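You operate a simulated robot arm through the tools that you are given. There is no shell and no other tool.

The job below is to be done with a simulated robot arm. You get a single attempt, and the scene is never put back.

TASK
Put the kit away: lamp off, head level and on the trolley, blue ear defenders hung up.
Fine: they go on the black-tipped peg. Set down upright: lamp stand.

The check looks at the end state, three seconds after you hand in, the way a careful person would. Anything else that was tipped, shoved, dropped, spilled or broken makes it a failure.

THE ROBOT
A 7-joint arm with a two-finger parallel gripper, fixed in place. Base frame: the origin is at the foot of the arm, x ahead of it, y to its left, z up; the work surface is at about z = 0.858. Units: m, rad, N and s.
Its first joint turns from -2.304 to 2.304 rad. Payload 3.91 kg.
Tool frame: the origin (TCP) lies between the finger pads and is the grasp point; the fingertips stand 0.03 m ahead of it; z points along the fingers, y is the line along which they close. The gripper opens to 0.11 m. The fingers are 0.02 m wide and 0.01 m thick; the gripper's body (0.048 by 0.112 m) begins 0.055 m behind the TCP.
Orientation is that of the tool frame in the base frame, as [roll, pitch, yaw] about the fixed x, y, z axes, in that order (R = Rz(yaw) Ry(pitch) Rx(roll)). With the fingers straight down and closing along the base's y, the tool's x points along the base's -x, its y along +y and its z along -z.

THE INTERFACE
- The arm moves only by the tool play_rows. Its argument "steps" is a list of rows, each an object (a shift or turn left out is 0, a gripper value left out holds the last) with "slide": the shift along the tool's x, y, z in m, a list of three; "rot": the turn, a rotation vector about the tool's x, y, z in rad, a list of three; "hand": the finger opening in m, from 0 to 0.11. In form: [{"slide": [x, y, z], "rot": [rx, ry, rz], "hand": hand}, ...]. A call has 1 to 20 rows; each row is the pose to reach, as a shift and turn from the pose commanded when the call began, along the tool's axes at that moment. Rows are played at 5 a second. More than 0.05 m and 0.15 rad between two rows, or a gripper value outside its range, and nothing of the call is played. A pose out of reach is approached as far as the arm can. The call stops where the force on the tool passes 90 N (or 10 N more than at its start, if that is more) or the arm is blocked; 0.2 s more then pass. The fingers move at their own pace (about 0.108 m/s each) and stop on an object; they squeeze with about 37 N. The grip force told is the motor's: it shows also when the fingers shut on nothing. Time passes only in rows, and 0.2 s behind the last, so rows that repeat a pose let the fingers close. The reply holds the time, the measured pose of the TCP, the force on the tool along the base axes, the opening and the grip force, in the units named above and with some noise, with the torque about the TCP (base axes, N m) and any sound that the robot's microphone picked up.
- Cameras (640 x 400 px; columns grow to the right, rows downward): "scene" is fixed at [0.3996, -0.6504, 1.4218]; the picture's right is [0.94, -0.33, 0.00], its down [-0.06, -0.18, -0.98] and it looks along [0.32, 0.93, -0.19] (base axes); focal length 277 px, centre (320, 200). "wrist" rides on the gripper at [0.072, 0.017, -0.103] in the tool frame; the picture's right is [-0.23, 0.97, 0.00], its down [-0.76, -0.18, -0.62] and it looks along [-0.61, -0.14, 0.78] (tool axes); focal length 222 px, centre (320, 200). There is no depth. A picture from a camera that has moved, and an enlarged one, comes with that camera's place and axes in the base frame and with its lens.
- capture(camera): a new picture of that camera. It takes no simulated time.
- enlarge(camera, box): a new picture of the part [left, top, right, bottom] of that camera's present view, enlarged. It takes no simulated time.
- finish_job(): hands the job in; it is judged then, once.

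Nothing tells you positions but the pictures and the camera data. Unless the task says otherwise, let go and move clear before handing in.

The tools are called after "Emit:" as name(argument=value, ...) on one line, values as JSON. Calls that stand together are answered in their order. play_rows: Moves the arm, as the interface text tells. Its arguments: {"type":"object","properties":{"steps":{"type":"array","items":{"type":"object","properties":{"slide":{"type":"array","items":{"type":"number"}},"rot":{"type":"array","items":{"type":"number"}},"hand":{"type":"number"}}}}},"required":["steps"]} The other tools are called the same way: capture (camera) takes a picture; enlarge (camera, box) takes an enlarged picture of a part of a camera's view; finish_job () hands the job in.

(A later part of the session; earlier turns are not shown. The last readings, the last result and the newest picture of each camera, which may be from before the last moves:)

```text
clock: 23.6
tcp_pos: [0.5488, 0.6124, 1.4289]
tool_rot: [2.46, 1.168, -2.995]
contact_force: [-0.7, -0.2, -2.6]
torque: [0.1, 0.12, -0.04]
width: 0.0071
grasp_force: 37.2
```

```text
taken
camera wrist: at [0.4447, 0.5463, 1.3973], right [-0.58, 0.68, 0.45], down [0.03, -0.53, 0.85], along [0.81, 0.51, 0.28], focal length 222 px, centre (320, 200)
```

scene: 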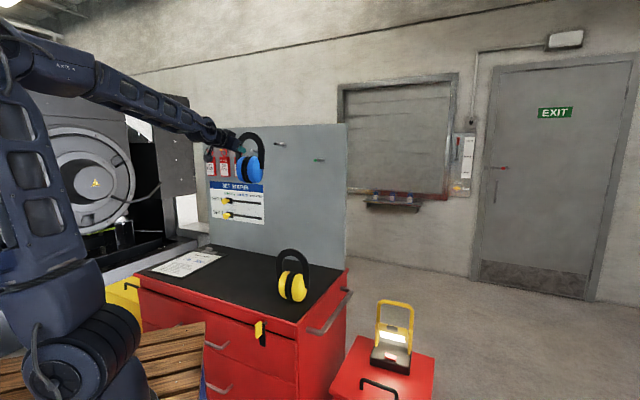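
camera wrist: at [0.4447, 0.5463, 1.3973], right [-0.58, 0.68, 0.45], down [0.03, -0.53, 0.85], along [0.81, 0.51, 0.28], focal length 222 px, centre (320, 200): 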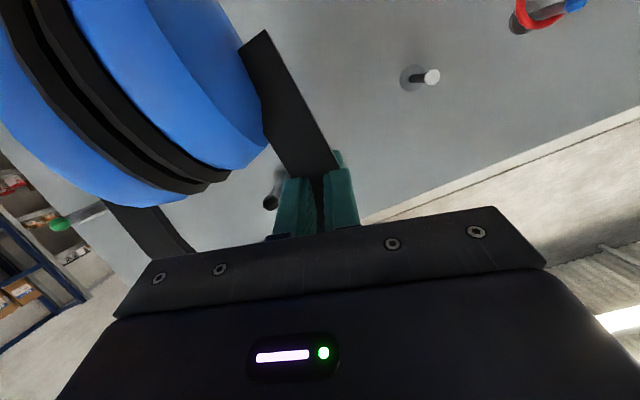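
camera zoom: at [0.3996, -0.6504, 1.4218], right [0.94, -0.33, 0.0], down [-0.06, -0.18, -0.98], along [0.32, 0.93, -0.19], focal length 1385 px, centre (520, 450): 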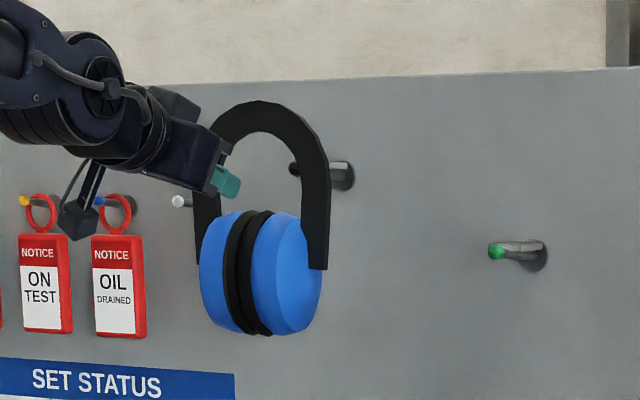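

The knob appears inside the arch opening exactly where predicted. I'll continue forward until the band is over the saddle.

Emit:
play_rows(steps=[{"slide": [-0.0063, 0, 0.019]}, {"slide": [-0.0126, 0, 0.038]}, {"slide": [-0.0189, 0, 0.0569]}, {"slide": [-0.0249, 0, 0.075]}, {"slide": [-0.0249, 0, 0.075]}])

Emit:
enlarge(camera="scene", box=[240, 110, 320, 190])

Emit:
capture(camera="wrist")

```text
clock: 24.8
tcp_pos: [0.6054, 0.6661, 1.4279]
tool_rot: [2.462, 1.168, -2.997]
contact_force: [-1.9, 0.1, -2.8]
torque: [0.07, 0.09, -0.01]
width: 0.0073
grasp_force: 37.6
```

```text
5.00 times, centred on (280, 150) of scene
camera zoom: at [0.3996, -0.6504, 1.4218], right [0.94, -0.33, 0.0], down [-0.06, -0.18, -0.98], along [0.32, 0.93, -0.19], focal length 1385 px, centre (520, 450)
```

zoom: 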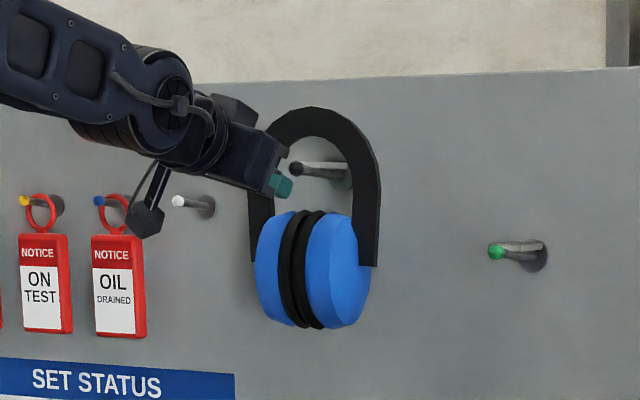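

```text
taken
camera wrist: at [0.5007, 0.6008, 1.396], right [-0.58, 0.68, 0.45], down [0.03, -0.53, 0.85], along [0.81, 0.51, 0.28], focal length 222 px, centre (320, 200)
```

wrist: 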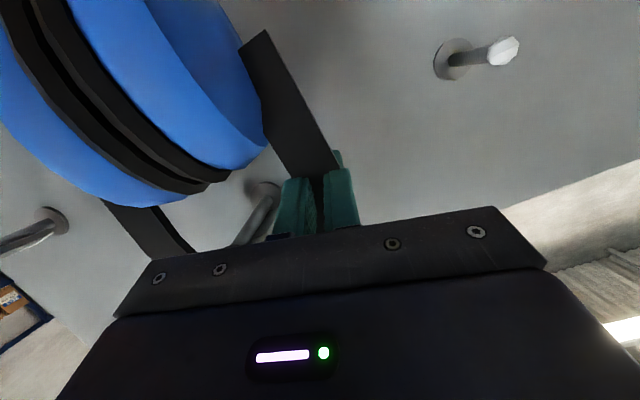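

Emit:
enlarge(camera="scene", box=[268, 130, 298, 155])

Emit:
enlarge(camera="wrist", box=[180, 130, 340, 250])

```text
16.00 times, centred on (283, 142) of scene
camera zoom: at [0.3996, -0.6504, 1.4218], right [0.94, -0.33, 0.0], down [-0.06, -0.18, -0.98], along [0.32, 0.93, -0.19], focal length 4432 px, centre (912, 1120)
```

zoom: 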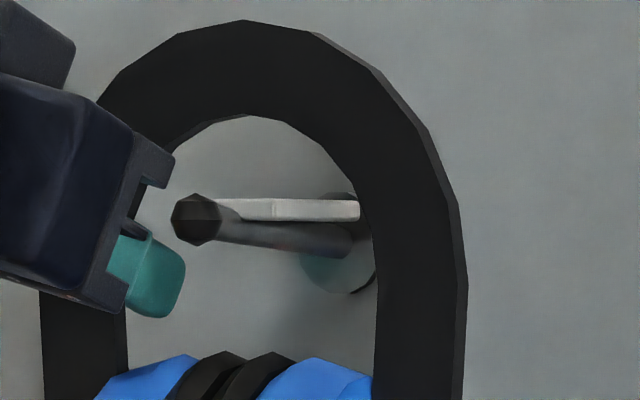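

```text
3.33 times, centred on (260, 190) of wrist
camera zoom: at [0.5007, 0.6008, 1.396], right [-0.58, 0.68, 0.45], down [0.03, -0.53, 0.85], along [0.81, 0.51, 0.28], focal length 740 px, centre (520, 233)
```

zoom: 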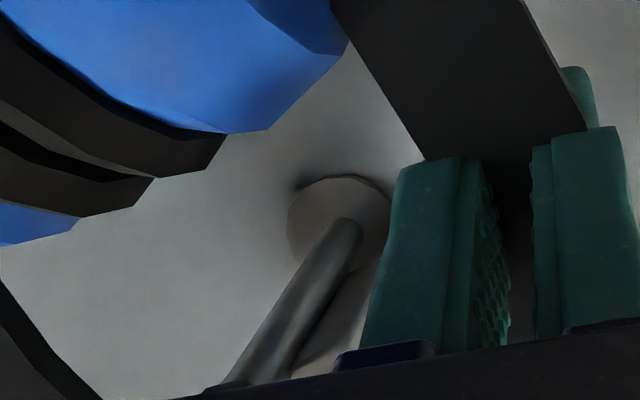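

The band is over the saddle, with the arch centred at v≈−0.010 and the saddle top near z 1.438. Now I'll lower in small steps and watch the vertical force.

Emit:
play_rows(steps=[{"slide": [0.0051, -0.0014, 0.0012]}, {"slide": [0.0101, -0.0027, 0.0024]}, {"slide": [0.0152, -0.004, 0.0036]}, {"slide": [0.0208, -0.0054, 0.0048]}, {"slide": [0.0208, -0.0054, 0.0048]}])

Emit:
enlarge(camera="scene", box=[265, 128, 305, 163])

```text
clock: 26.0
tcp_pos: [0.6037, 0.6666, 1.4065]
tool_rot: [2.46, 1.165, -2.996]
contact_force: [0.9, 0.0, -2.8]
torque: [0.1, 0.1, 0.01]
width: 0.0071
grasp_force: 36.9
```

```text
11.43 times, centred on (285, 146) of scene
camera zoom: at [0.3996, -0.6504, 1.4218], right [0.94, -0.33, 0.0], down [-0.06, -0.18, -0.98], along [0.32, 0.93, -0.19], focal length 3166 px, centre (720, 823)
```

zoom: 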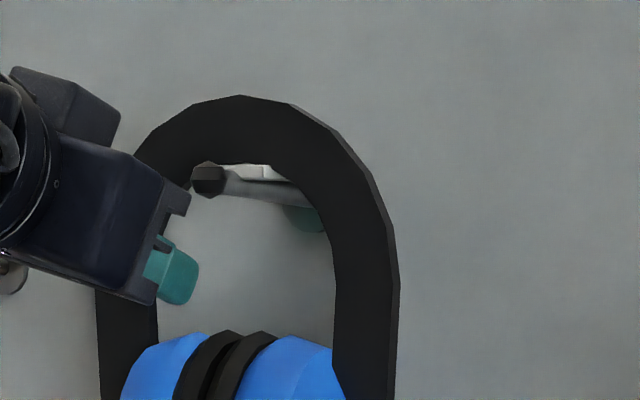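

Emit:
play_rows(steps=[{"slide": [0.0018, -0.0005, 0.0006]}, {"slide": [0.0037, -0.001, 0.0012]}, {"slide": [0.0037, -0.001, 0.0012]}])

Emit:
enlarge(camera="scene", box=[265, 128, 305, 163])

```text
clock: 26.8
tcp_pos: [0.6023, 0.6663, 1.4017]
tool_rot: [2.461, 1.168, -2.996]
contact_force: [-0.4, -0.1, -2.7]
torque: [0.08, 0.07, -0.01]
width: 0.0068
grasp_force: 37.1
```

```text
11.43 times, centred on (285, 146) of scene
camera zoom: at [0.3996, -0.6504, 1.4218], right [0.94, -0.33, 0.0], down [-0.06, -0.18, -0.98], along [0.32, 0.93, -0.19], focal length 3166 px, centre (720, 823)
```

zoom: 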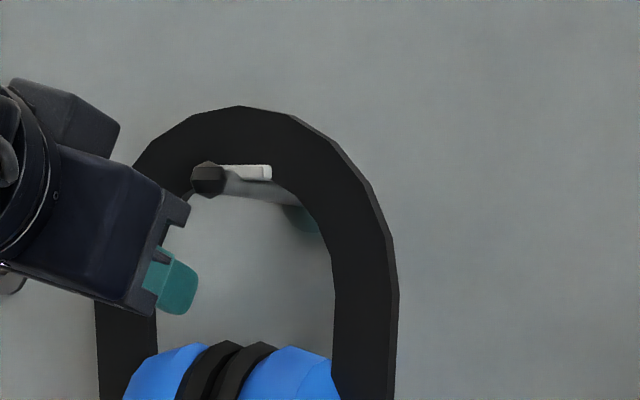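

Emit:
play_rows(steps=[{"slide": [0.0018, -0.0005, 0.0006]}, {"slide": [0.0037, -0.001, 0.0012]}, {"slide": [0.0037, -0.001, 0.0012]}])

Emit:
enlarge(camera="scene", box=[265, 128, 305, 163])

```text
clock: 27.6
tcp_pos: [0.6032, 0.6656, 1.3966]
tool_rot: [2.461, 1.168, -2.996]
contact_force: [0.1, -0.1, -2.5]
torque: [0.05, 0.04, -0.02]
width: 0.0068
grasp_force: 36.7
```

```text
11.43 times, centred on (285, 146) of scene
camera zoom: at [0.3996, -0.6504, 1.4218], right [0.94, -0.33, 0.0], down [-0.06, -0.18, -0.98], along [0.32, 0.93, -0.19], focal length 3166 px, centre (720, 823)
```

zoom: 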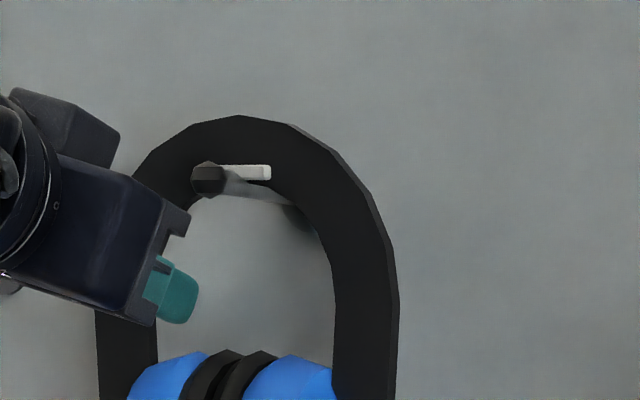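

Emit:
play_rows(steps=[{"slide": [0.0018, -0.0005, 0.0006]}, {"slide": [0.0037, -0.001, 0.0012]}, {"slide": [0.0037, -0.001, 0.0012]}])

Emit:
enlarge(camera="scene", box=[265, 128, 305, 163])

```text
clock: 28.4
tcp_pos: [0.6042, 0.6643, 1.3964]
tool_rot: [2.453, 1.169, -3.004]
contact_force: [4.9, -5.4, 19.4]
torque: [0.02, -0.55, -0.13]
width: 0.0068
grasp_force: 37.4
```

```text
11.43 times, centred on (285, 146) of scene
camera zoom: at [0.3996, -0.6504, 1.4218], right [0.94, -0.33, 0.0], down [-0.06, -0.18, -0.98], along [0.32, 0.93, -0.19], focal length 3166 px, centre (720, 823)
```

zoom: 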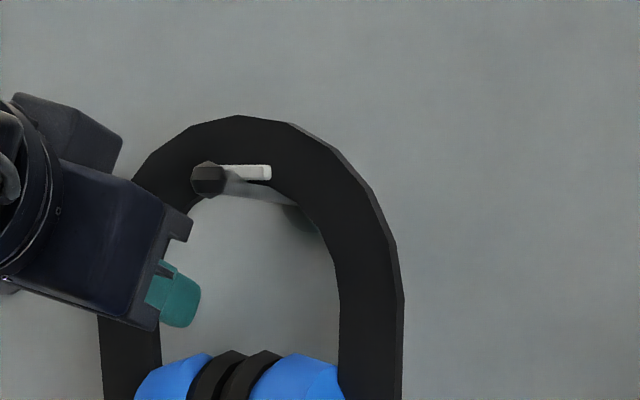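

Contact is clear (+19 N), so the band is seated on the saddle. I'll back off a few millimetres to relieve the push before letting go.

Emit:
play_rows(steps=[{"slide": [-0.0028, 0.0007, -0.0009]}, {"slide": [-0.0032, 0.0009, -0.0011]}, {"slide": [-0.0032, 0.0009, -0.0011]}])

```text
clock: 29.2
tcp_pos: [0.601, 0.666, 1.3967]
tool_rot: [2.466, 1.165, -2.993]
contact_force: [1.4, -0.3, 1.8]
torque: [0.04, -0.04, 0.0]
width: 0.0069
grasp_force: 37.5
```

Emit:
play_rows(steps=[{"slide": [0, 0, 0], "hand": 0.015}, {"slide": [0, 0, 0], "hand": 0.03}, {"slide": [0, 0, 0], "hand": 0.03}, {"slide": [0, 0, 0], "hand": 0.03}])

Emit:
enlarge(camera="scene", box=[255, 118, 315, 178])

Emit:
capture(camera="wrist")

```text
clock: 30.2
tcp_pos: [0.6021, 0.6653, 1.3984]
tool_rot: [2.461, 1.168, -2.997]
contact_force: [0.1, 0.0, 0.2]
torque: [-0.04, 0.0, -0.06]
width: 0.0303
grasp_force: 0.2
```

```text
6.67 times, centred on (285, 148) of scene
camera zoom: at [0.3996, -0.6504, 1.4218], right [0.94, -0.33, 0.0], down [-0.06, -0.18, -0.98], along [0.32, 0.93, -0.19], focal length 1846 px, centre (553, 547)
```

zoom: 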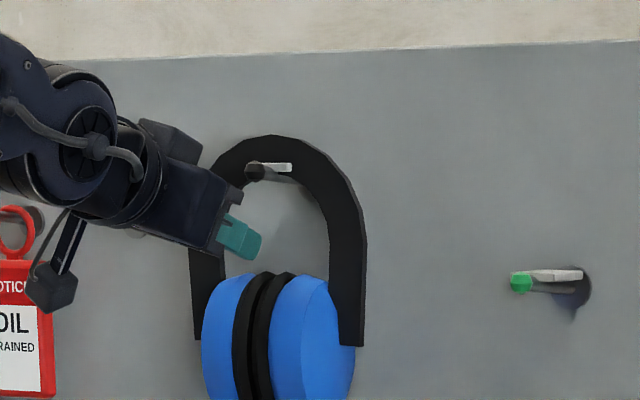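

```text
taken
camera wrist: at [0.4981, 0.5993, 1.3657], right [-0.58, 0.68, 0.45], down [0.03, -0.53, 0.85], along [0.81, 0.51, 0.28], focal length 222 px, centre (320, 200)
```

wrist: 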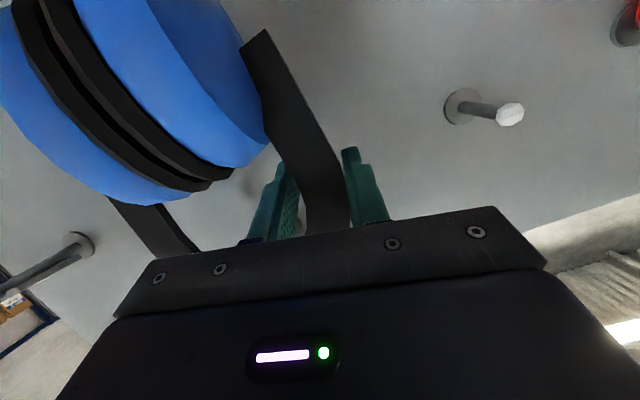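

The defenders hang on the black peg and the fingers are free on both sides of the leg. I'll back straight out.

Emit:
play_rows(steps=[{"slide": [0.0047, 0, -0.0142]}, {"slide": [0.0095, 0, -0.0285]}, {"slide": [0.0158, 0, -0.0475]}, {"slide": [0.0236, 0, -0.0712]}, {"slide": [0.0315, 0, -0.0949]}, {"slide": [0.041, 0, -0.1234]}, {"slide": [0.0504, 0, -0.1518]}, {"slide": [0.0504, 0, -0.1518]}])

Emit:
enlarge(camera="scene", box=[250, 115, 320, 195])

Emit:
capture(camera="wrist")

```text
clock: 32.0
tcp_pos: [0.4875, 0.5532, 1.398]
tool_rot: [2.463, 1.166, -2.995]
contact_force: [-0.6, 0.1, 0.8]
torque: [0.01, -0.03, -0.07]
width: 0.0299
grasp_force: 0.1
```

```text
5.00 times, centred on (285, 155) of scene
camera zoom: at [0.3996, -0.6504, 1.4218], right [0.94, -0.33, 0.0], down [-0.06, -0.18, -0.98], along [0.32, 0.93, -0.19], focal length 1385 px, centre (495, 425)
```

zoom: 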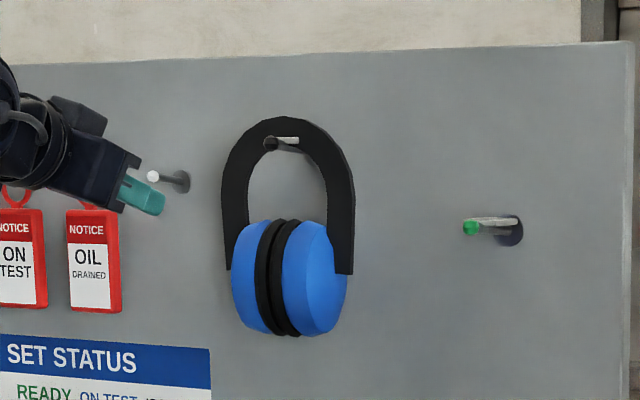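

```text
taken
camera wrist: at [0.3841, 0.487, 1.3661], right [-0.58, 0.68, 0.45], down [0.03, -0.53, 0.85], along [0.81, 0.51, 0.28], focal length 222 px, centre (320, 200)
```

wrist: 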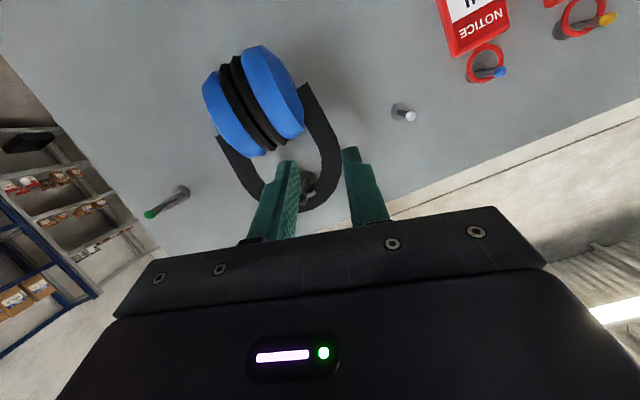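

The blue defenders hang properly on the black-tipped peg, so I'll move on to the lamp. I'll undo the wrist roll while backing away, then swing around for a frontal close-up of it.

Emit:
play_rows(steps=[{"slide": [0.0038, -0.0293, -0.0232], "rot": [0.0158, 0, -0.0475], "hand": 0.06}, {"slide": [0.0075, -0.0586, -0.0464], "rot": [0.0315, 0, -0.0949]}, {"slide": [0.0113, -0.0878, -0.0696], "rot": [0.0473, 0, -0.1424]}, {"slide": [0.015, -0.1171, -0.0928], "rot": [0.063, 0, -0.1898]}, {"slide": [0.0188, -0.1464, -0.116], "rot": [0.0788, 0, -0.2373]}, {"slide": [0.0188, -0.1464, -0.116], "rot": [0.0788, 0, -0.2373]}])

Emit:
play_rows(steps=[{"slide": [0.0103, -0.04, 0.0034], "rot": [0, 0.0625, 0]}, {"slide": [0.0206, -0.08, 0.0068], "rot": [0, 0.125, 0]}, {"slide": [0.0309, -0.12, 0.0103], "rot": [0, 0.1875, 0]}, {"slide": [0.0411, -0.16, 0.0137], "rot": [0, 0.25, 0]}, {"slide": [0.0514, -0.2, 0.0171], "rot": [0, 0.3125, 0]}, {"slide": [0.0617, -0.24, 0.0205], "rot": [0, 0.375, 0]}, {"slide": [0.072, -0.28, 0.0239], "rot": [0, 0.4375, 0]}, {"slide": [0.0823, -0.32, 0.0273], "rot": [0, 0.5, 0]}, {"slide": [0.0926, -0.36, 0.0308], "rot": [0, 0.5625, 0]}, {"slide": [0.1028, -0.4, 0.0342], "rot": [0, 0.625, 0]}, {"slide": [0.1131, -0.44, 0.0376], "rot": [0, 0.6875, 0]}, {"slide": [0.1234, -0.48, 0.041], "rot": [0, 0.75, 0]}, {"slide": [0.1234, -0.48, 0.041], "rot": [0, 0.75, 0]}])

Emit:
capture(camera="wrist")

Emit:
capture(camera="scene")

```text
clock: 33.4
tcp_pos: [0.5119, 0.3655, 1.3786]
tool_rot: [-3.14, 1.25, -2.354]
contact_force: [-1.2, -0.1, -0.5]
torque: [0.0, 0.01, 0.04]
width: 0.0599
grasp_force: 0.1
```

```text
clock: 36.2
tcp_pos: [0.8499, 0.0268, 1.2493]
tool_rot: [-3.141, 0.5, -2.355]
contact_force: [0.1, -0.7, 0.5]
torque: [-0.02, 0.0, -0.02]
width: 0.0598
grasp_force: 0.1
```

```text
taken
camera wrist: at [0.7572, -0.0402, 1.3045], right [-0.55, 0.83, 0.11], down [0.39, 0.14, 0.91], along [0.74, 0.54, -0.4], focal length 222 px, centre (320, 200)
```

wrist: 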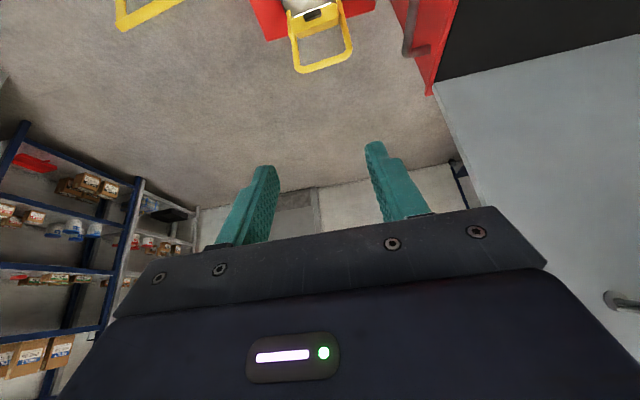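

```text
taken
```

scene: 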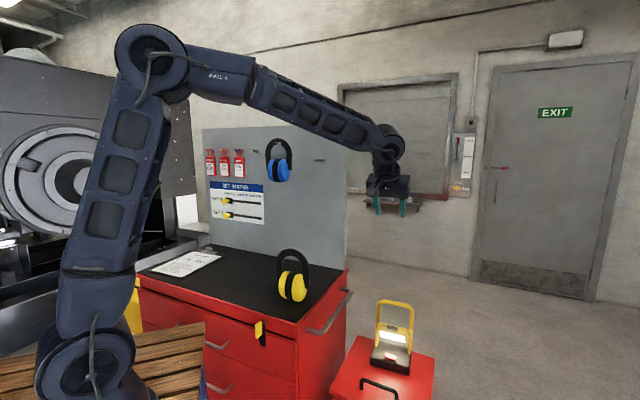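

Emit:
play_rows(steps=[{"slide": [0.0198, 0, 0.0362]}, {"slide": [0.0395, 0, 0.0725]}, {"slide": [0.0593, 0, 0.1087]}, {"slide": [0.079, 0, 0.145]}, {"slide": [0.0988, 0, 0.1812]}, {"slide": [0.1185, 0, 0.2175]}, {"slide": [0.1383, 0, 0.2537]}, {"slide": [0.158, 0, 0.29]}, {"slide": [0.158, 0, 0.29]}])

Emit:
capture(camera="wrist")

Emit:
enlarge(camera="wrist", box=[230, 40, 410, 220])

```text
clock: 38.2
tcp_pos: [0.8521, 0.026, 0.9203]
tool_rot: [-3.14, 0.5, -2.356]
contact_force: [0.3, 1.2, 0.0]
torque: [-0.04, 0.01, 0.01]
width: 0.06
grasp_force: 0.0
```

```text
taken
camera wrist: at [0.7594, -0.039, 0.9742], right [-0.55, 0.83, 0.11], down [0.39, 0.14, 0.91], along [0.74, 0.54, -0.39], focal length 222 px, centre (320, 200)
```

wrist: 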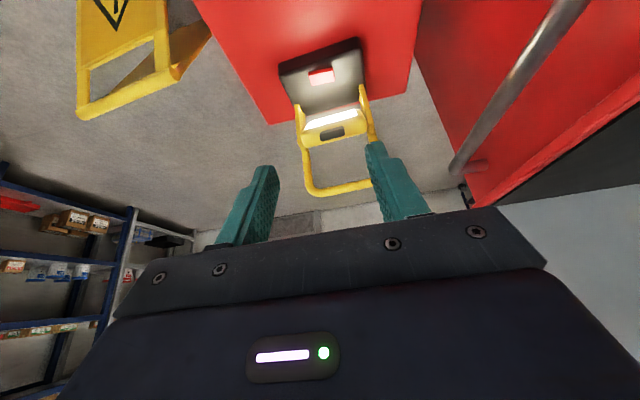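

```text
2.22 times, centred on (320, 130) of wrist
camera zoom: at [0.7594, -0.039, 0.9742], right [-0.55, 0.83, 0.11], down [0.39, 0.14, 0.91], along [0.74, 0.54, -0.39], focal length 494 px, centre (320, 356)
```

zoom: 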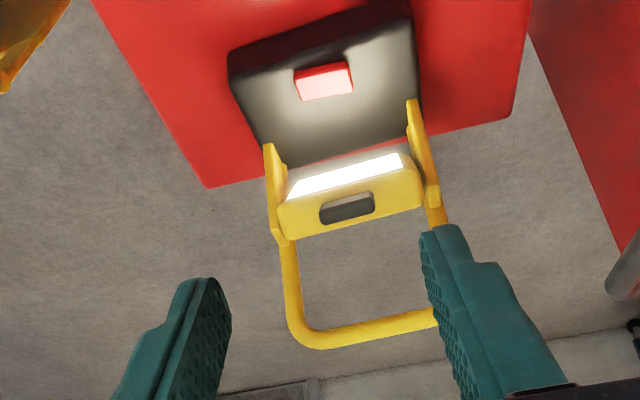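

The frontal view places the lamp's carry-bar centre near u≈0.865, v≈−0.576, z≈0.805, running along v. I'll turn the gripper 90° so its fingers close across the bar, tilt it a bit more, and come to a pre-grasp pose.

Emit:
play_rows(steps=[{"rot": [0, 0, 0.1428]}, {"rot": [0, 0, 0.2856]}, {"rot": [0, 0, 0.4284]}, {"rot": [0, 0, 0.5712]}, {"rot": [0, 0, 0.714]}, {"rot": [0, 0, 0.8568]}, {"rot": [0, 0, 0.9996]}, {"rot": [0, 0, 1.1424]}, {"rot": [0, 0, 1.2852]}, {"rot": [0, 0, 1.428]}, {"rot": [0, 0, 1.5708]}, {"rot": [0, 0, 1.5708]}])

Emit:
capture(camera="scene")

Emit:
capture(camera="wrist")

```text
clock: 40.8
tcp_pos: [0.8509, 0.0272, 0.9198]
tool_rot: [2.643, -0.001, 2.356]
contact_force: [0.1, 0.0, 0.2]
torque: [0.01, 0.04, -0.01]
width: 0.06
grasp_force: 0.1
```

```text
taken
```

scene: 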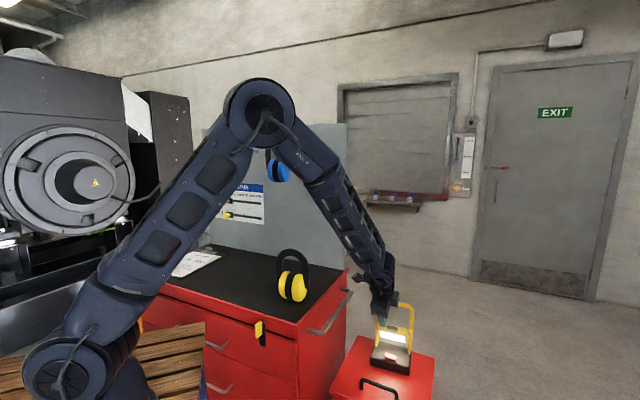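

```text
taken
camera wrist: at [0.7743, 0.0556, 1.0172], right [0.77, 0.44, 0.47], down [0.22, -0.86, 0.46], along [0.61, -0.25, -0.75], focal length 222 px, centre (320, 200)
```

wrist: 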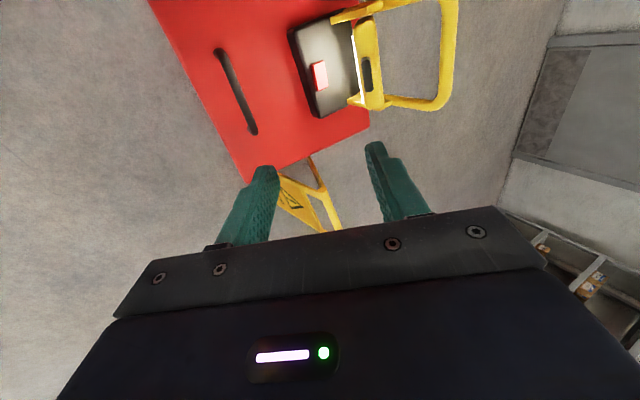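

Emit:
play_rows(steps=[{"slide": [0.0016, 0.0282, 0.0259], "rot": [-0.04, 0, 0]}, {"slide": [0.0032, 0.0565, 0.0518], "rot": [-0.08, 0, 0]}, {"slide": [0.0048, 0.0847, 0.0777], "rot": [-0.12, 0, 0]}, {"slide": [0.0064, 0.113, 0.1036], "rot": [-0.16, 0, 0]}, {"slide": [0.008, 0.1412, 0.1295], "rot": [-0.2, 0, 0]}, {"slide": [0.008, 0.1412, 0.1295], "rot": [-0.2, 0, 0]}])

Emit:
capture(camera="wrist")

Emit:
enlarge(camera="scene", box=[350, 260, 440, 380])

```text
clock: 42.2
tcp_pos: [0.9785, 0.1654, 0.8742]
tool_rot: [2.441, 0.0, 2.356]
contact_force: [0.5, -0.5, -0.2]
torque: [0.01, 0.01, -0.02]
width: 0.06
grasp_force: 0.0
```

```text
taken
camera wrist: at [0.8884, 0.1805, 0.9635], right [0.69, 0.37, 0.63], down [0.16, -0.92, 0.36], along [0.71, -0.15, -0.69], focal length 222 px, centre (320, 200)
```

wrist: 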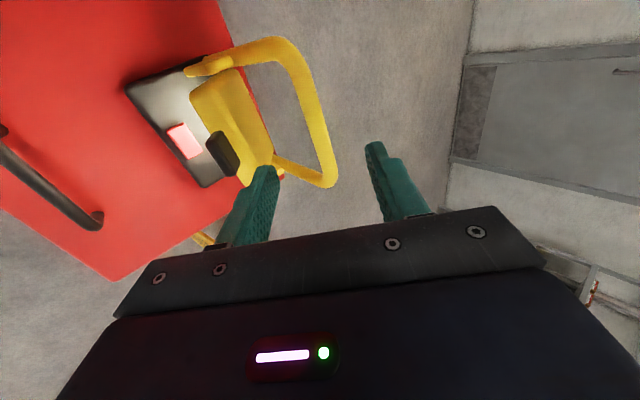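

```text
3.33 times, centred on (395, 320) of scene
camera zoom: at [0.3996, -0.6504, 1.4218], right [0.94, -0.33, 0.0], down [-0.06, -0.18, -0.98], along [0.32, 0.93, -0.19], focal length 923 px, centre (70, -200)
```

zoom: 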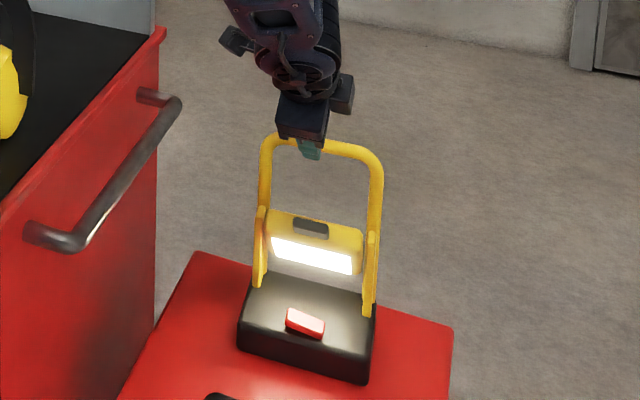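

The bar lines up between the fingers, about 0.089 m ahead along the approach. I'll advance and close on it.

Emit:
play_rows(steps=[{"slide": [0, -0.001, 0.022]}, {"slide": [0, -0.002, 0.044]}, {"slide": [0, -0.002, 0.066]}, {"slide": [0, -0.002, 0.086]}, {"slide": [0, -0.002, 0.086]}])

Emit:
capture(camera="wrist")

Emit:
enlarge(camera="scene", box=[360, 270, 430, 340])

```text
clock: 43.4
tcp_pos: [1.0147, 0.2046, 0.8064]
tool_rot: [2.443, 0.001, 2.356]
contact_force: [0.7, 0.2, -0.3]
torque: [0.0, -0.01, 0.0]
width: 0.0601
grasp_force: 0.0
```

```text
taken
camera wrist: at [0.925, 0.2191, 0.895], right [0.69, 0.37, 0.63], down [0.16, -0.92, 0.36], along [0.71, -0.15, -0.69], focal length 222 px, centre (320, 200)
```

wrist: 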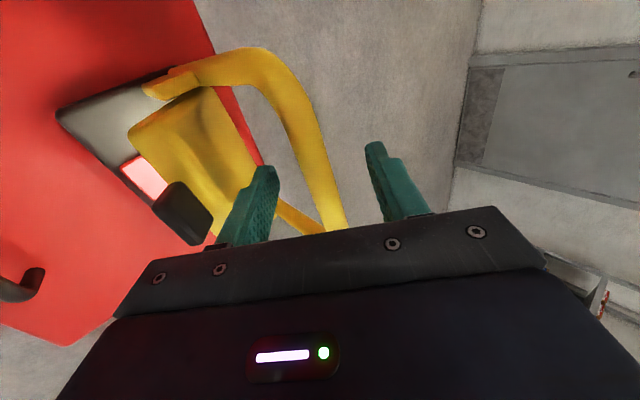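

```text
5.71 times, centred on (395, 305) of scene
camera zoom: at [0.3996, -0.6504, 1.4218], right [0.94, -0.33, 0.0], down [-0.06, -0.18, -0.98], along [0.32, 0.93, -0.19], focal length 1583 px, centre (-109, -400)
```

zoom: 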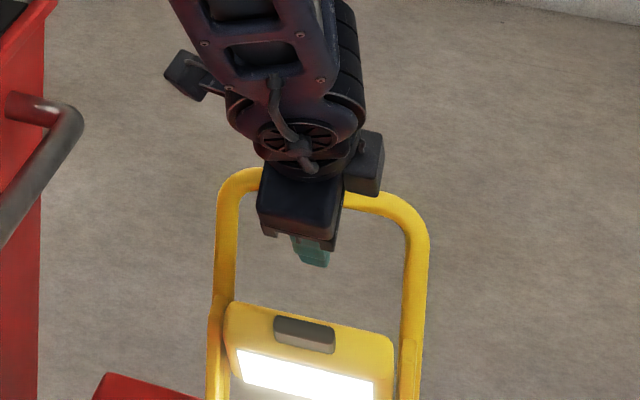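

Emit:
play_rows(steps=[{"slide": [0, 0, 0], "hand": 0.03}, {"slide": [0, 0, 0], "hand": 0.0}, {"slide": [0, 0, 0], "hand": 0.0}, {"slide": [0, 0, 0], "hand": 0.0}])

Emit:
capture(camera="wrist")

Emit:
enlarge(camera="scene", box=[350, 270, 440, 390])

```text
clock: 44.4
tcp_pos: [1.015, 0.2038, 0.8069]
tool_rot: [2.439, 0.001, 2.357]
contact_force: [5.6, 3.8, 9.7]
torque: [-0.49, -0.62, 0.35]
width: 0.0165
grasp_force: 37.0
```

```text
taken
camera wrist: at [0.9251, 0.2192, 0.896], right [0.69, 0.37, 0.63], down [0.16, -0.92, 0.36], along [0.71, -0.15, -0.69], focal length 222 px, centre (320, 200)
```

wrist: 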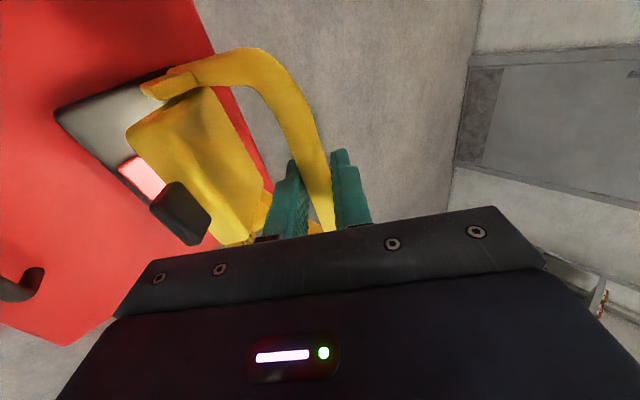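

```text
3.33 times, centred on (395, 330) of scene
camera zoom: at [0.3996, -0.6504, 1.4218], right [0.94, -0.33, 0.0], down [-0.06, -0.18, -0.98], along [0.32, 0.93, -0.19], focal length 923 px, centre (70, -233)
```

zoom: 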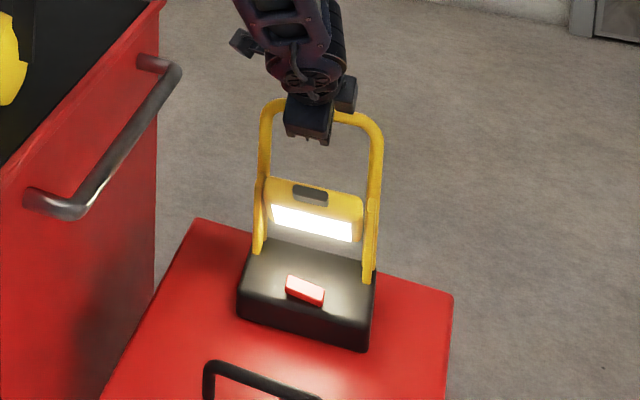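

The bar is gripped (16.5 mm wide). I'll lift a little and check the load and how the lamp hangs.

Emit:
play_rows(steps=[{"slide": [0, 0.0064, -0.0076]}, {"slide": [0, 0.0129, -0.0153]}, {"slide": [0, 0.0193, -0.0229]}, {"slide": [0, 0.0258, -0.0306]}, {"slide": [0, 0.0258, -0.0306]}])

Emit:
enlarge(camera="scene", box=[350, 250, 440, 390])

Emit:
capture(camera="wrist")

```text
clock: 45.6
tcp_pos: [1.0146, 0.2023, 0.8467]
tool_rot: [2.442, 0.0, 2.357]
contact_force: [-0.7, 0.5, -13.0]
torque: [-0.01, -0.08, 0.01]
width: 0.0155
grasp_force: 37.0
```

```text
2.86 times, centred on (395, 320) of scene
camera zoom: at [0.3996, -0.6504, 1.4218], right [0.94, -0.33, 0.0], down [-0.06, -0.18, -0.98], along [0.32, 0.93, -0.19], focal length 791 px, centre (106, -143)
```

zoom: 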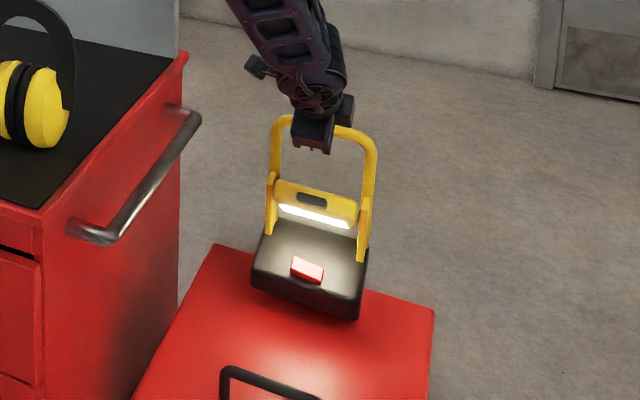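

```text
taken
camera wrist: at [0.9257, 0.2179, 0.9358], right [0.69, 0.37, 0.63], down [0.16, -0.92, 0.36], along [0.71, -0.15, -0.69], focal length 222 px, centre (320, 200)
```

wrist: 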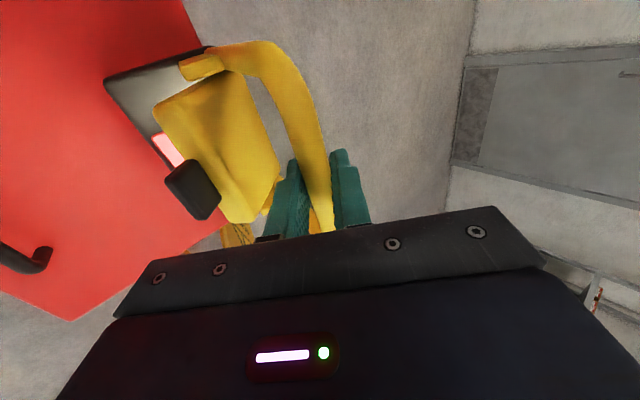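

The lamp weighs about 1.3 kg and hangs with a slight forward tilt, swinging about the bar. I'll raise it well above the trolley top, straight up first.

Emit:
play_rows(steps=[{"slide": [0, 0.0161, -0.0191]}, {"slide": [0, 0.0322, -0.0382]}, {"slide": [0, 0.0483, -0.0574]}, {"slide": [0, 0.0644, -0.0765]}, {"slide": [0, 0.0805, -0.0956]}, {"slide": [0, 0.0966, -0.1147]}, {"slide": [0, 0.1127, -0.1338]}, {"slide": [0, 0.1288, -0.153]}, {"slide": [0, 0.145, -0.1721]}, {"slide": [0, 0.1611, -0.1912]}, {"slide": [0, 0.1772, -0.2103]}, {"slide": [0, 0.1933, -0.2294]}, {"slide": [0, 0.2094, -0.2486]}, {"slide": [0, 0.2274, -0.27]}, {"slide": [0, 0.2274, -0.27]}])

Emit:
capture(camera="scene")

Emit:
capture(camera="wrist")

```text
clock: 48.8
tcp_pos: [1.0132, 0.2043, 1.1998]
tool_rot: [2.443, 0.0, 2.357]
contact_force: [-0.6, -0.4, -12.5]
torque: [-0.02, -0.1, 0.05]
width: 0.0155
grasp_force: 37.2
```

```text
taken
```

scene: 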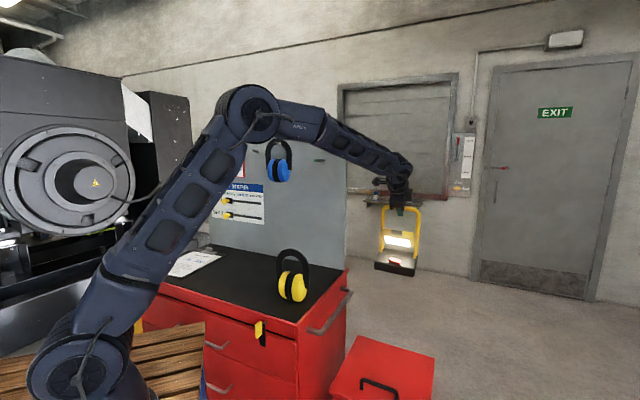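

```text
taken
camera wrist: at [0.9245, 0.2177, 1.2884], right [0.69, 0.37, 0.63], down [0.16, -0.92, 0.36], along [0.71, -0.15, -0.69], focal length 222 px, centre (320, 200)
```

wrist: 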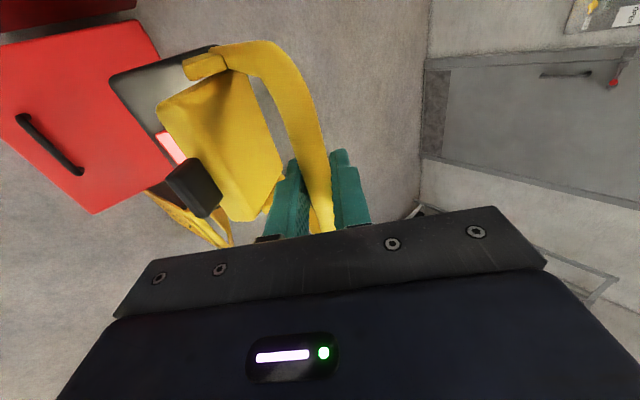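

Emit:
enlarge(camera="scene", box=[355, 190, 445, 290])

```text
4.00 times, centred on (400, 240) of scene
camera zoom: at [0.3996, -0.6504, 1.4218], right [0.94, -0.33, 0.0], down [-0.06, -0.18, -0.98], along [0.32, 0.93, -0.19], focal length 1108 px, centre (0, 40)
```

zoom: 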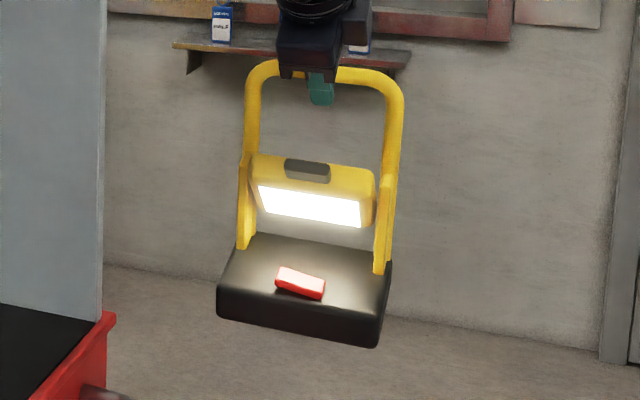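

The load is steady and the base bottom is around z≈0.95, clear of the trolley. I'll carry the lamp sideways over the trolley, passing behind the yellow defenders.

Emit:
play_rows(steps=[{"slide": [0.025, -0.009, -0.0076]}, {"slide": [0.055, -0.0181, -0.0152]}, {"slide": [0.085, -0.0272, -0.0229]}, {"slide": [0.115, -0.0362, -0.0305]}, {"slide": [0.147, -0.0453, -0.0381]}, {"slide": [0.18, -0.0543, -0.0457]}, {"slide": [0.213, -0.0543, -0.0457]}, {"slide": [0.246, -0.0543, -0.0457]}, {"slide": [0.279, -0.0543, -0.0457]}, {"slide": [0.312, -0.0543, -0.0457]}, {"slide": [0.345, -0.0543, -0.0457]}, {"slide": [0.378, -0.0543, -0.0457]}, {"slide": [0.411, -0.0543, -0.0457]}, {"slide": [0.444, -0.0543, -0.0457]}, {"slide": [0.477, -0.0543, -0.0457]}, {"slide": [0.507, -0.0543, -0.0457]}, {"slide": [0.535, -0.0543, -0.0457]}, {"slide": [0.56, -0.0543, -0.0457]}, {"slide": [0.58, -0.0543, -0.0457]}, {"slide": [0.58, -0.0543, -0.0457]}])

Emit:
capture(camera="scene")

Emit:
enlarge(camera="scene", box=[220, 120, 340, 310])

Emit:
capture(camera="wrist")

```text
clock: 53.0
tcp_pos: [0.5553, 0.5638, 1.1989]
tool_rot: [2.442, 0.0, 2.356]
contact_force: [0.5, -0.5, -12.0]
torque: [-0.07, -0.07, -0.03]
width: 0.0153
grasp_force: 37.0
```

```text
taken
```

scene: 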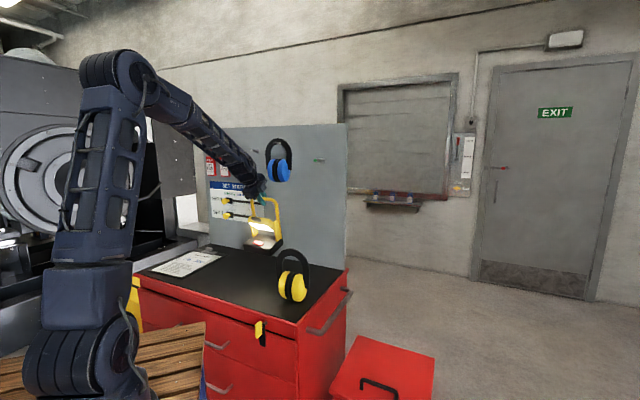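

```text
2.11 times, centred on (280, 215) of scene
camera zoom: at [0.3996, -0.6504, 1.4218], right [0.94, -0.33, 0.0], down [-0.06, -0.18, -0.98], along [0.32, 0.93, -0.19], focal length 583 px, centre (404, 168)
```

zoom: 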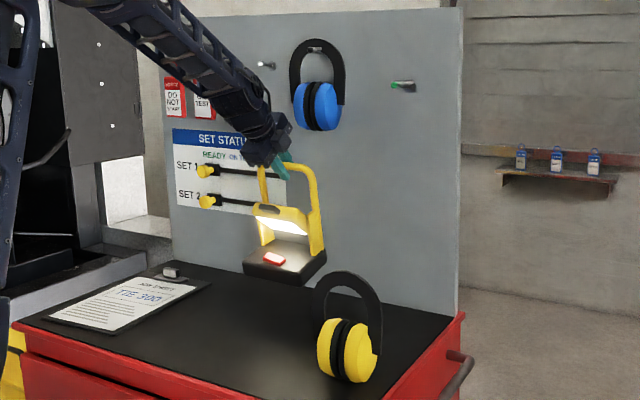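

```text
taken
camera wrist: at [0.4653, 0.5786, 1.2888], right [0.69, 0.37, 0.63], down [0.16, -0.92, 0.36], along [0.71, -0.15, -0.69], focal length 222 px, centre (320, 200)
```

wrist: 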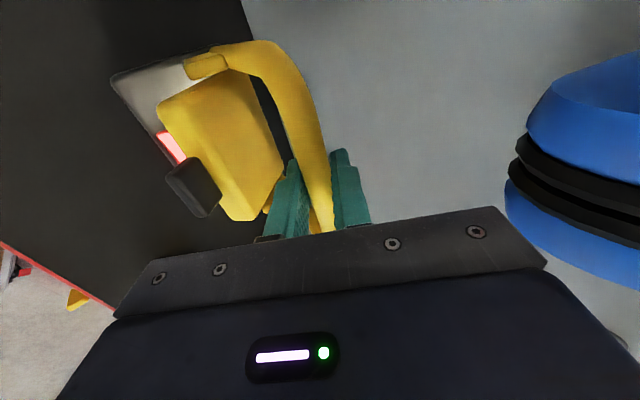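

The lamp is over the clear middle of the trolley. I'll bring it a little nearer, then lower toward the surface, watching for contact.

Emit:
play_rows(steps=[{"slide": [0.0085, -0.0172, -0.0145]}, {"slide": [0.017, -0.0344, -0.029]}, {"slide": [0.0255, -0.0516, -0.0435]}, {"slide": [0.034, -0.0688, -0.058]}, {"slide": [0.034, -0.0817, -0.0427]}, {"slide": [0.034, -0.0946, -0.0274]}, {"slide": [0.034, -0.1074, -0.0121]}, {"slide": [0.034, -0.1139, -0.0045]}, {"slide": [0.034, -0.1139, -0.0045]}])

Emit:
enlarge(camera="scene", box=[220, 160, 320, 290])

Emit:
capture(camera="wrist")

```text
clock: 55.0
tcp_pos: [0.4649, 0.5226, 1.1287]
tool_rot: [2.443, -0.001, 2.356]
contact_force: [0.5, 0.2, -11.9]
torque: [-0.05, -0.01, 0.02]
width: 0.0158
grasp_force: 37.4
```

```text
3.08 times, centred on (270, 225) of scene
camera zoom: at [0.3996, -0.6504, 1.4218], right [0.94, -0.33, 0.0], down [-0.06, -0.18, -0.98], along [0.32, 0.93, -0.19], focal length 852 px, centre (474, 123)
```

zoom: 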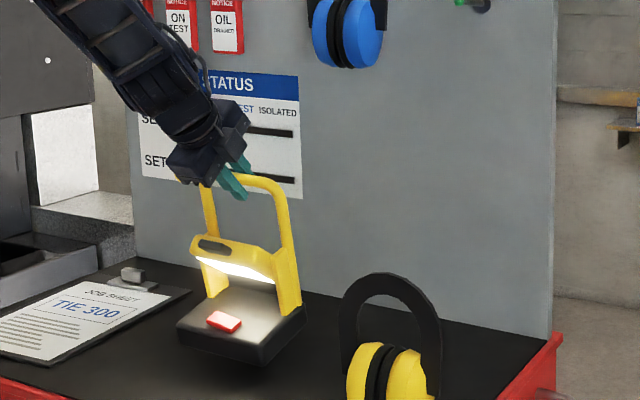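

```text
taken
camera wrist: at [0.3764, 0.538, 1.2182], right [0.69, 0.37, 0.63], down [0.16, -0.92, 0.36], along [0.71, -0.15, -0.69], focal length 222 px, centre (320, 200)
```

wrist: 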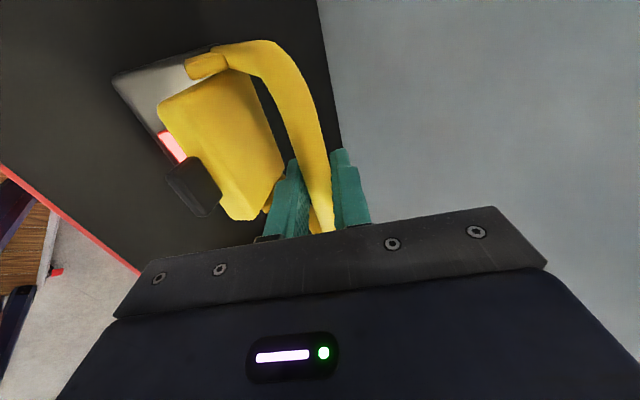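

Emit:
play_rows(steps=[{"slide": [0, -0.0032, 0.0038]}, {"slide": [0, -0.0064, 0.0076]}, {"slide": [0, -0.0064, 0.0076]}])

```text
clock: 55.8
tcp_pos: [0.4672, 0.5244, 1.1202]
tool_rot: [2.442, 0.001, 2.356]
contact_force: [0.2, -0.4, -12.5]
torque: [-0.04, -0.05, 0.0]
width: 0.0156
grasp_force: 37.0
```

Emit:
play_rows(steps=[{"slide": [0, -0.0032, 0.0038]}, {"slide": [0, -0.0064, 0.0076]}, {"slide": [0, -0.0064, 0.0076]}])

Emit:
enlarge(camera="scene", box=[225, 200, 305, 290])

```text
clock: 56.6
tcp_pos: [0.4656, 0.5232, 1.1108]
tool_rot: [2.441, -0.001, 2.357]
contact_force: [0.1, -0.4, -13.0]
torque: [-0.04, -0.04, 0.04]
width: 0.0157
grasp_force: 37.3
```

```text
4.44 times, centred on (265, 245) of scene
camera zoom: at [0.3996, -0.6504, 1.4218], right [0.94, -0.33, 0.0], down [-0.06, -0.18, -0.98], along [0.32, 0.93, -0.19], focal length 1231 px, centre (564, 0)
```

zoom: 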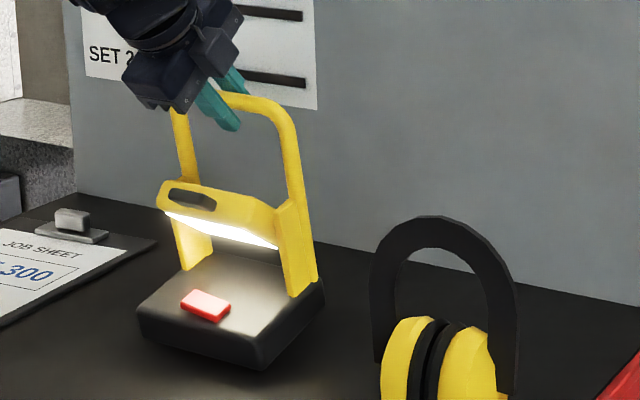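

Emit:
play_rows(steps=[{"slide": [0, -0.0016, 0.0019]}, {"slide": [0, -0.0032, 0.0038]}, {"slide": [0, -0.0032, 0.0038]}])

```text
clock: 57.4
tcp_pos: [0.4662, 0.5245, 1.1072]
tool_rot: [2.437, -0.001, 2.359]
contact_force: [0.3, 8.5, 16.3]
torque: [-0.42, -0.69, 0.17]
width: 0.0161
grasp_force: 36.9
```

The front edge touched down at bar height 1.108, which implies about 9° of tilt. I'll roll the lamp level about its front edge, turning the gripper with it in small steps.

Emit:
play_rows(steps=[{"slide": [0, 0.0025, 0.0048], "rot": [0.021, 0, 0]}, {"slide": [0, 0.0051, 0.0095], "rot": [0.042, 0, 0]}, {"slide": [0, 0.0076, 0.0143], "rot": [0.063, 0, 0]}, {"slide": [0, 0.0076, 0.0143], "rot": [0.063, 0, 0]}])

Emit:
enlarge(camera="scene", box=[225, 200, 305, 290])

```text
clock: 58.4
tcp_pos: [0.4769, 0.5317, 1.0951]
tool_rot: [2.511, 0.004, 2.356]
contact_force: [-0.3, -0.2, -12.6]
torque: [0.13, -0.14, 0.01]
width: 0.0159
grasp_force: 36.7
```

```text
4.44 times, centred on (265, 245) of scene
camera zoom: at [0.3996, -0.6504, 1.4218], right [0.94, -0.33, 0.0], down [-0.06, -0.18, -0.98], along [0.32, 0.93, -0.19], focal length 1231 px, centre (564, 0)
```

zoom: 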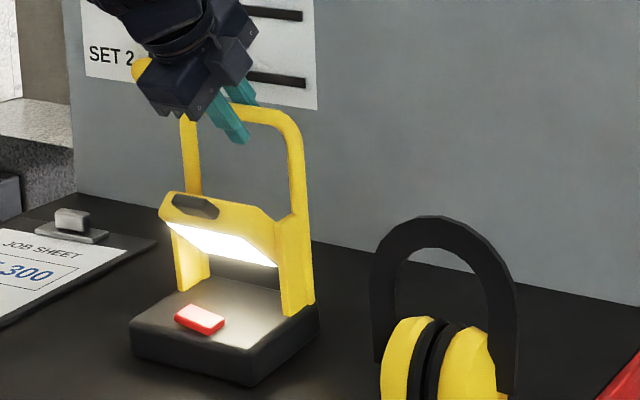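

Emit:
play_rows(steps=[{"slide": [0, -0.0012, 0.0016]}, {"slide": [0, -0.0024, 0.0032]}, {"slide": [0, -0.0024, 0.0032]}])

Emit:
enlarge(camera="scene", box=[225, 200, 305, 290])

Emit:
capture(camera="wrist")

```text
clock: 59.2
tcp_pos: [0.4773, 0.5341, 1.0945]
tool_rot: [2.505, -0.002, 2.357]
contact_force: [0.2, 3.1, 2.0]
torque: [-0.49, -0.43, 0.09]
width: 0.0155
grasp_force: 36.7
```

```text
4.44 times, centred on (265, 245) of scene
camera zoom: at [0.3996, -0.6504, 1.4218], right [0.94, -0.33, 0.0], down [-0.06, -0.18, -0.98], along [0.32, 0.93, -0.19], focal length 1231 px, centre (564, 0)
```

zoom: 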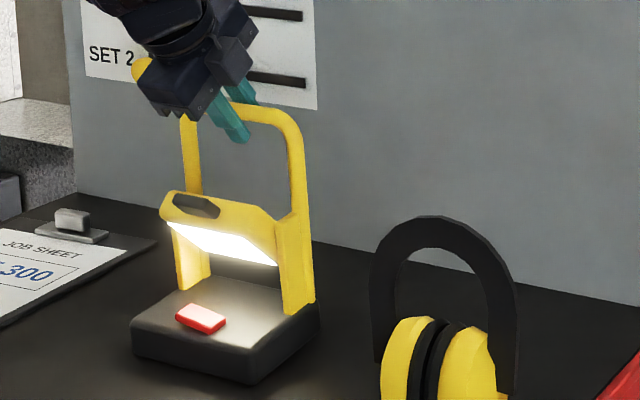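

```text
taken
camera wrist: at [0.3915, 0.5535, 1.1869], right [0.71, 0.39, 0.58], down [0.18, -0.9, 0.39], along [0.68, -0.18, -0.71], focal length 222 px, centre (320, 200)
```

wrist: 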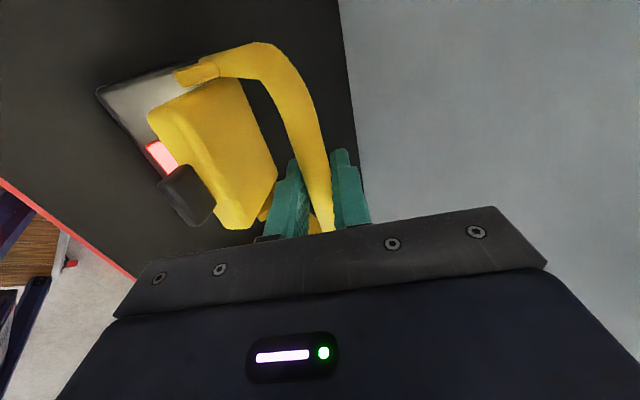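

Emit:
play_rows(steps=[{"slide": [0, 0.0031, 0.0042], "rot": [0.02, 0, 0]}, {"slide": [0, 0.0062, 0.0084], "rot": [0.04, 0, 0]}, {"slide": [0, 0.0062, 0.0084], "rot": [0.04, 0, 0]}])

Emit:
enlarge(camera="scene", box=[225, 200, 305, 290])

```text
clock: 60.0
tcp_pos: [0.4841, 0.5416, 1.0912]
tool_rot: [2.547, 0.001, 2.357]
contact_force: [0.4, -1.0, -8.4]
torque: [-0.47, -0.42, 0.12]
width: 0.0158
grasp_force: 37.2
```

```text
4.44 times, centred on (265, 245) of scene
camera zoom: at [0.3996, -0.6504, 1.4218], right [0.94, -0.33, 0.0], down [-0.06, -0.18, -0.98], along [0.32, 0.93, -0.19], focal length 1231 px, centre (564, 0)
```

zoom: 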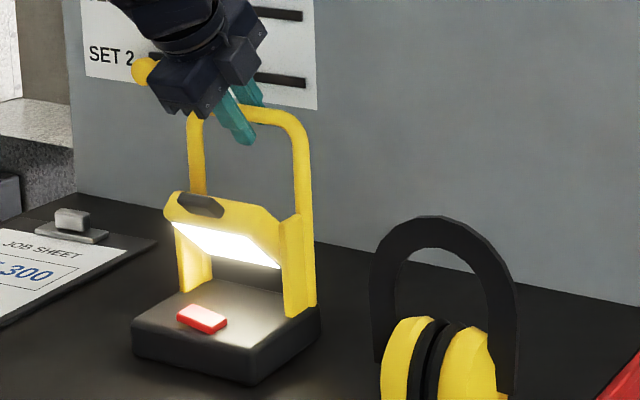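

Emit:
play_rows(steps=[{"slide": [0, -0.0011, 0.0017]}, {"slide": [0, -0.0017, 0.0025]}, {"slide": [0, -0.0017, 0.0025]}, {"slide": [0, -0.0017, 0.0025]}])

Emit:
enlarge(camera="scene", box=[225, 220, 305, 290])

```text
clock: 61.0
tcp_pos: [0.4849, 0.5405, 1.0903]
tool_rot: [2.543, 0.0, 2.357]
contact_force: [6.8, 7.0, 16.2]
torque: [-0.36, -0.23, 0.14]
width: 0.0158
grasp_force: 36.8
```

```text
5.71 times, centred on (265, 255) of scene
camera zoom: at [0.3996, -0.6504, 1.4218], right [0.94, -0.33, 0.0], down [-0.06, -0.18, -0.98], along [0.32, 0.93, -0.19], focal length 1583 px, centre (634, -114)
```

zoom: 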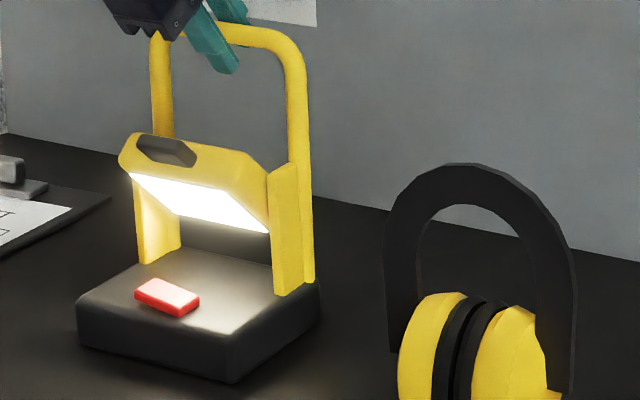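

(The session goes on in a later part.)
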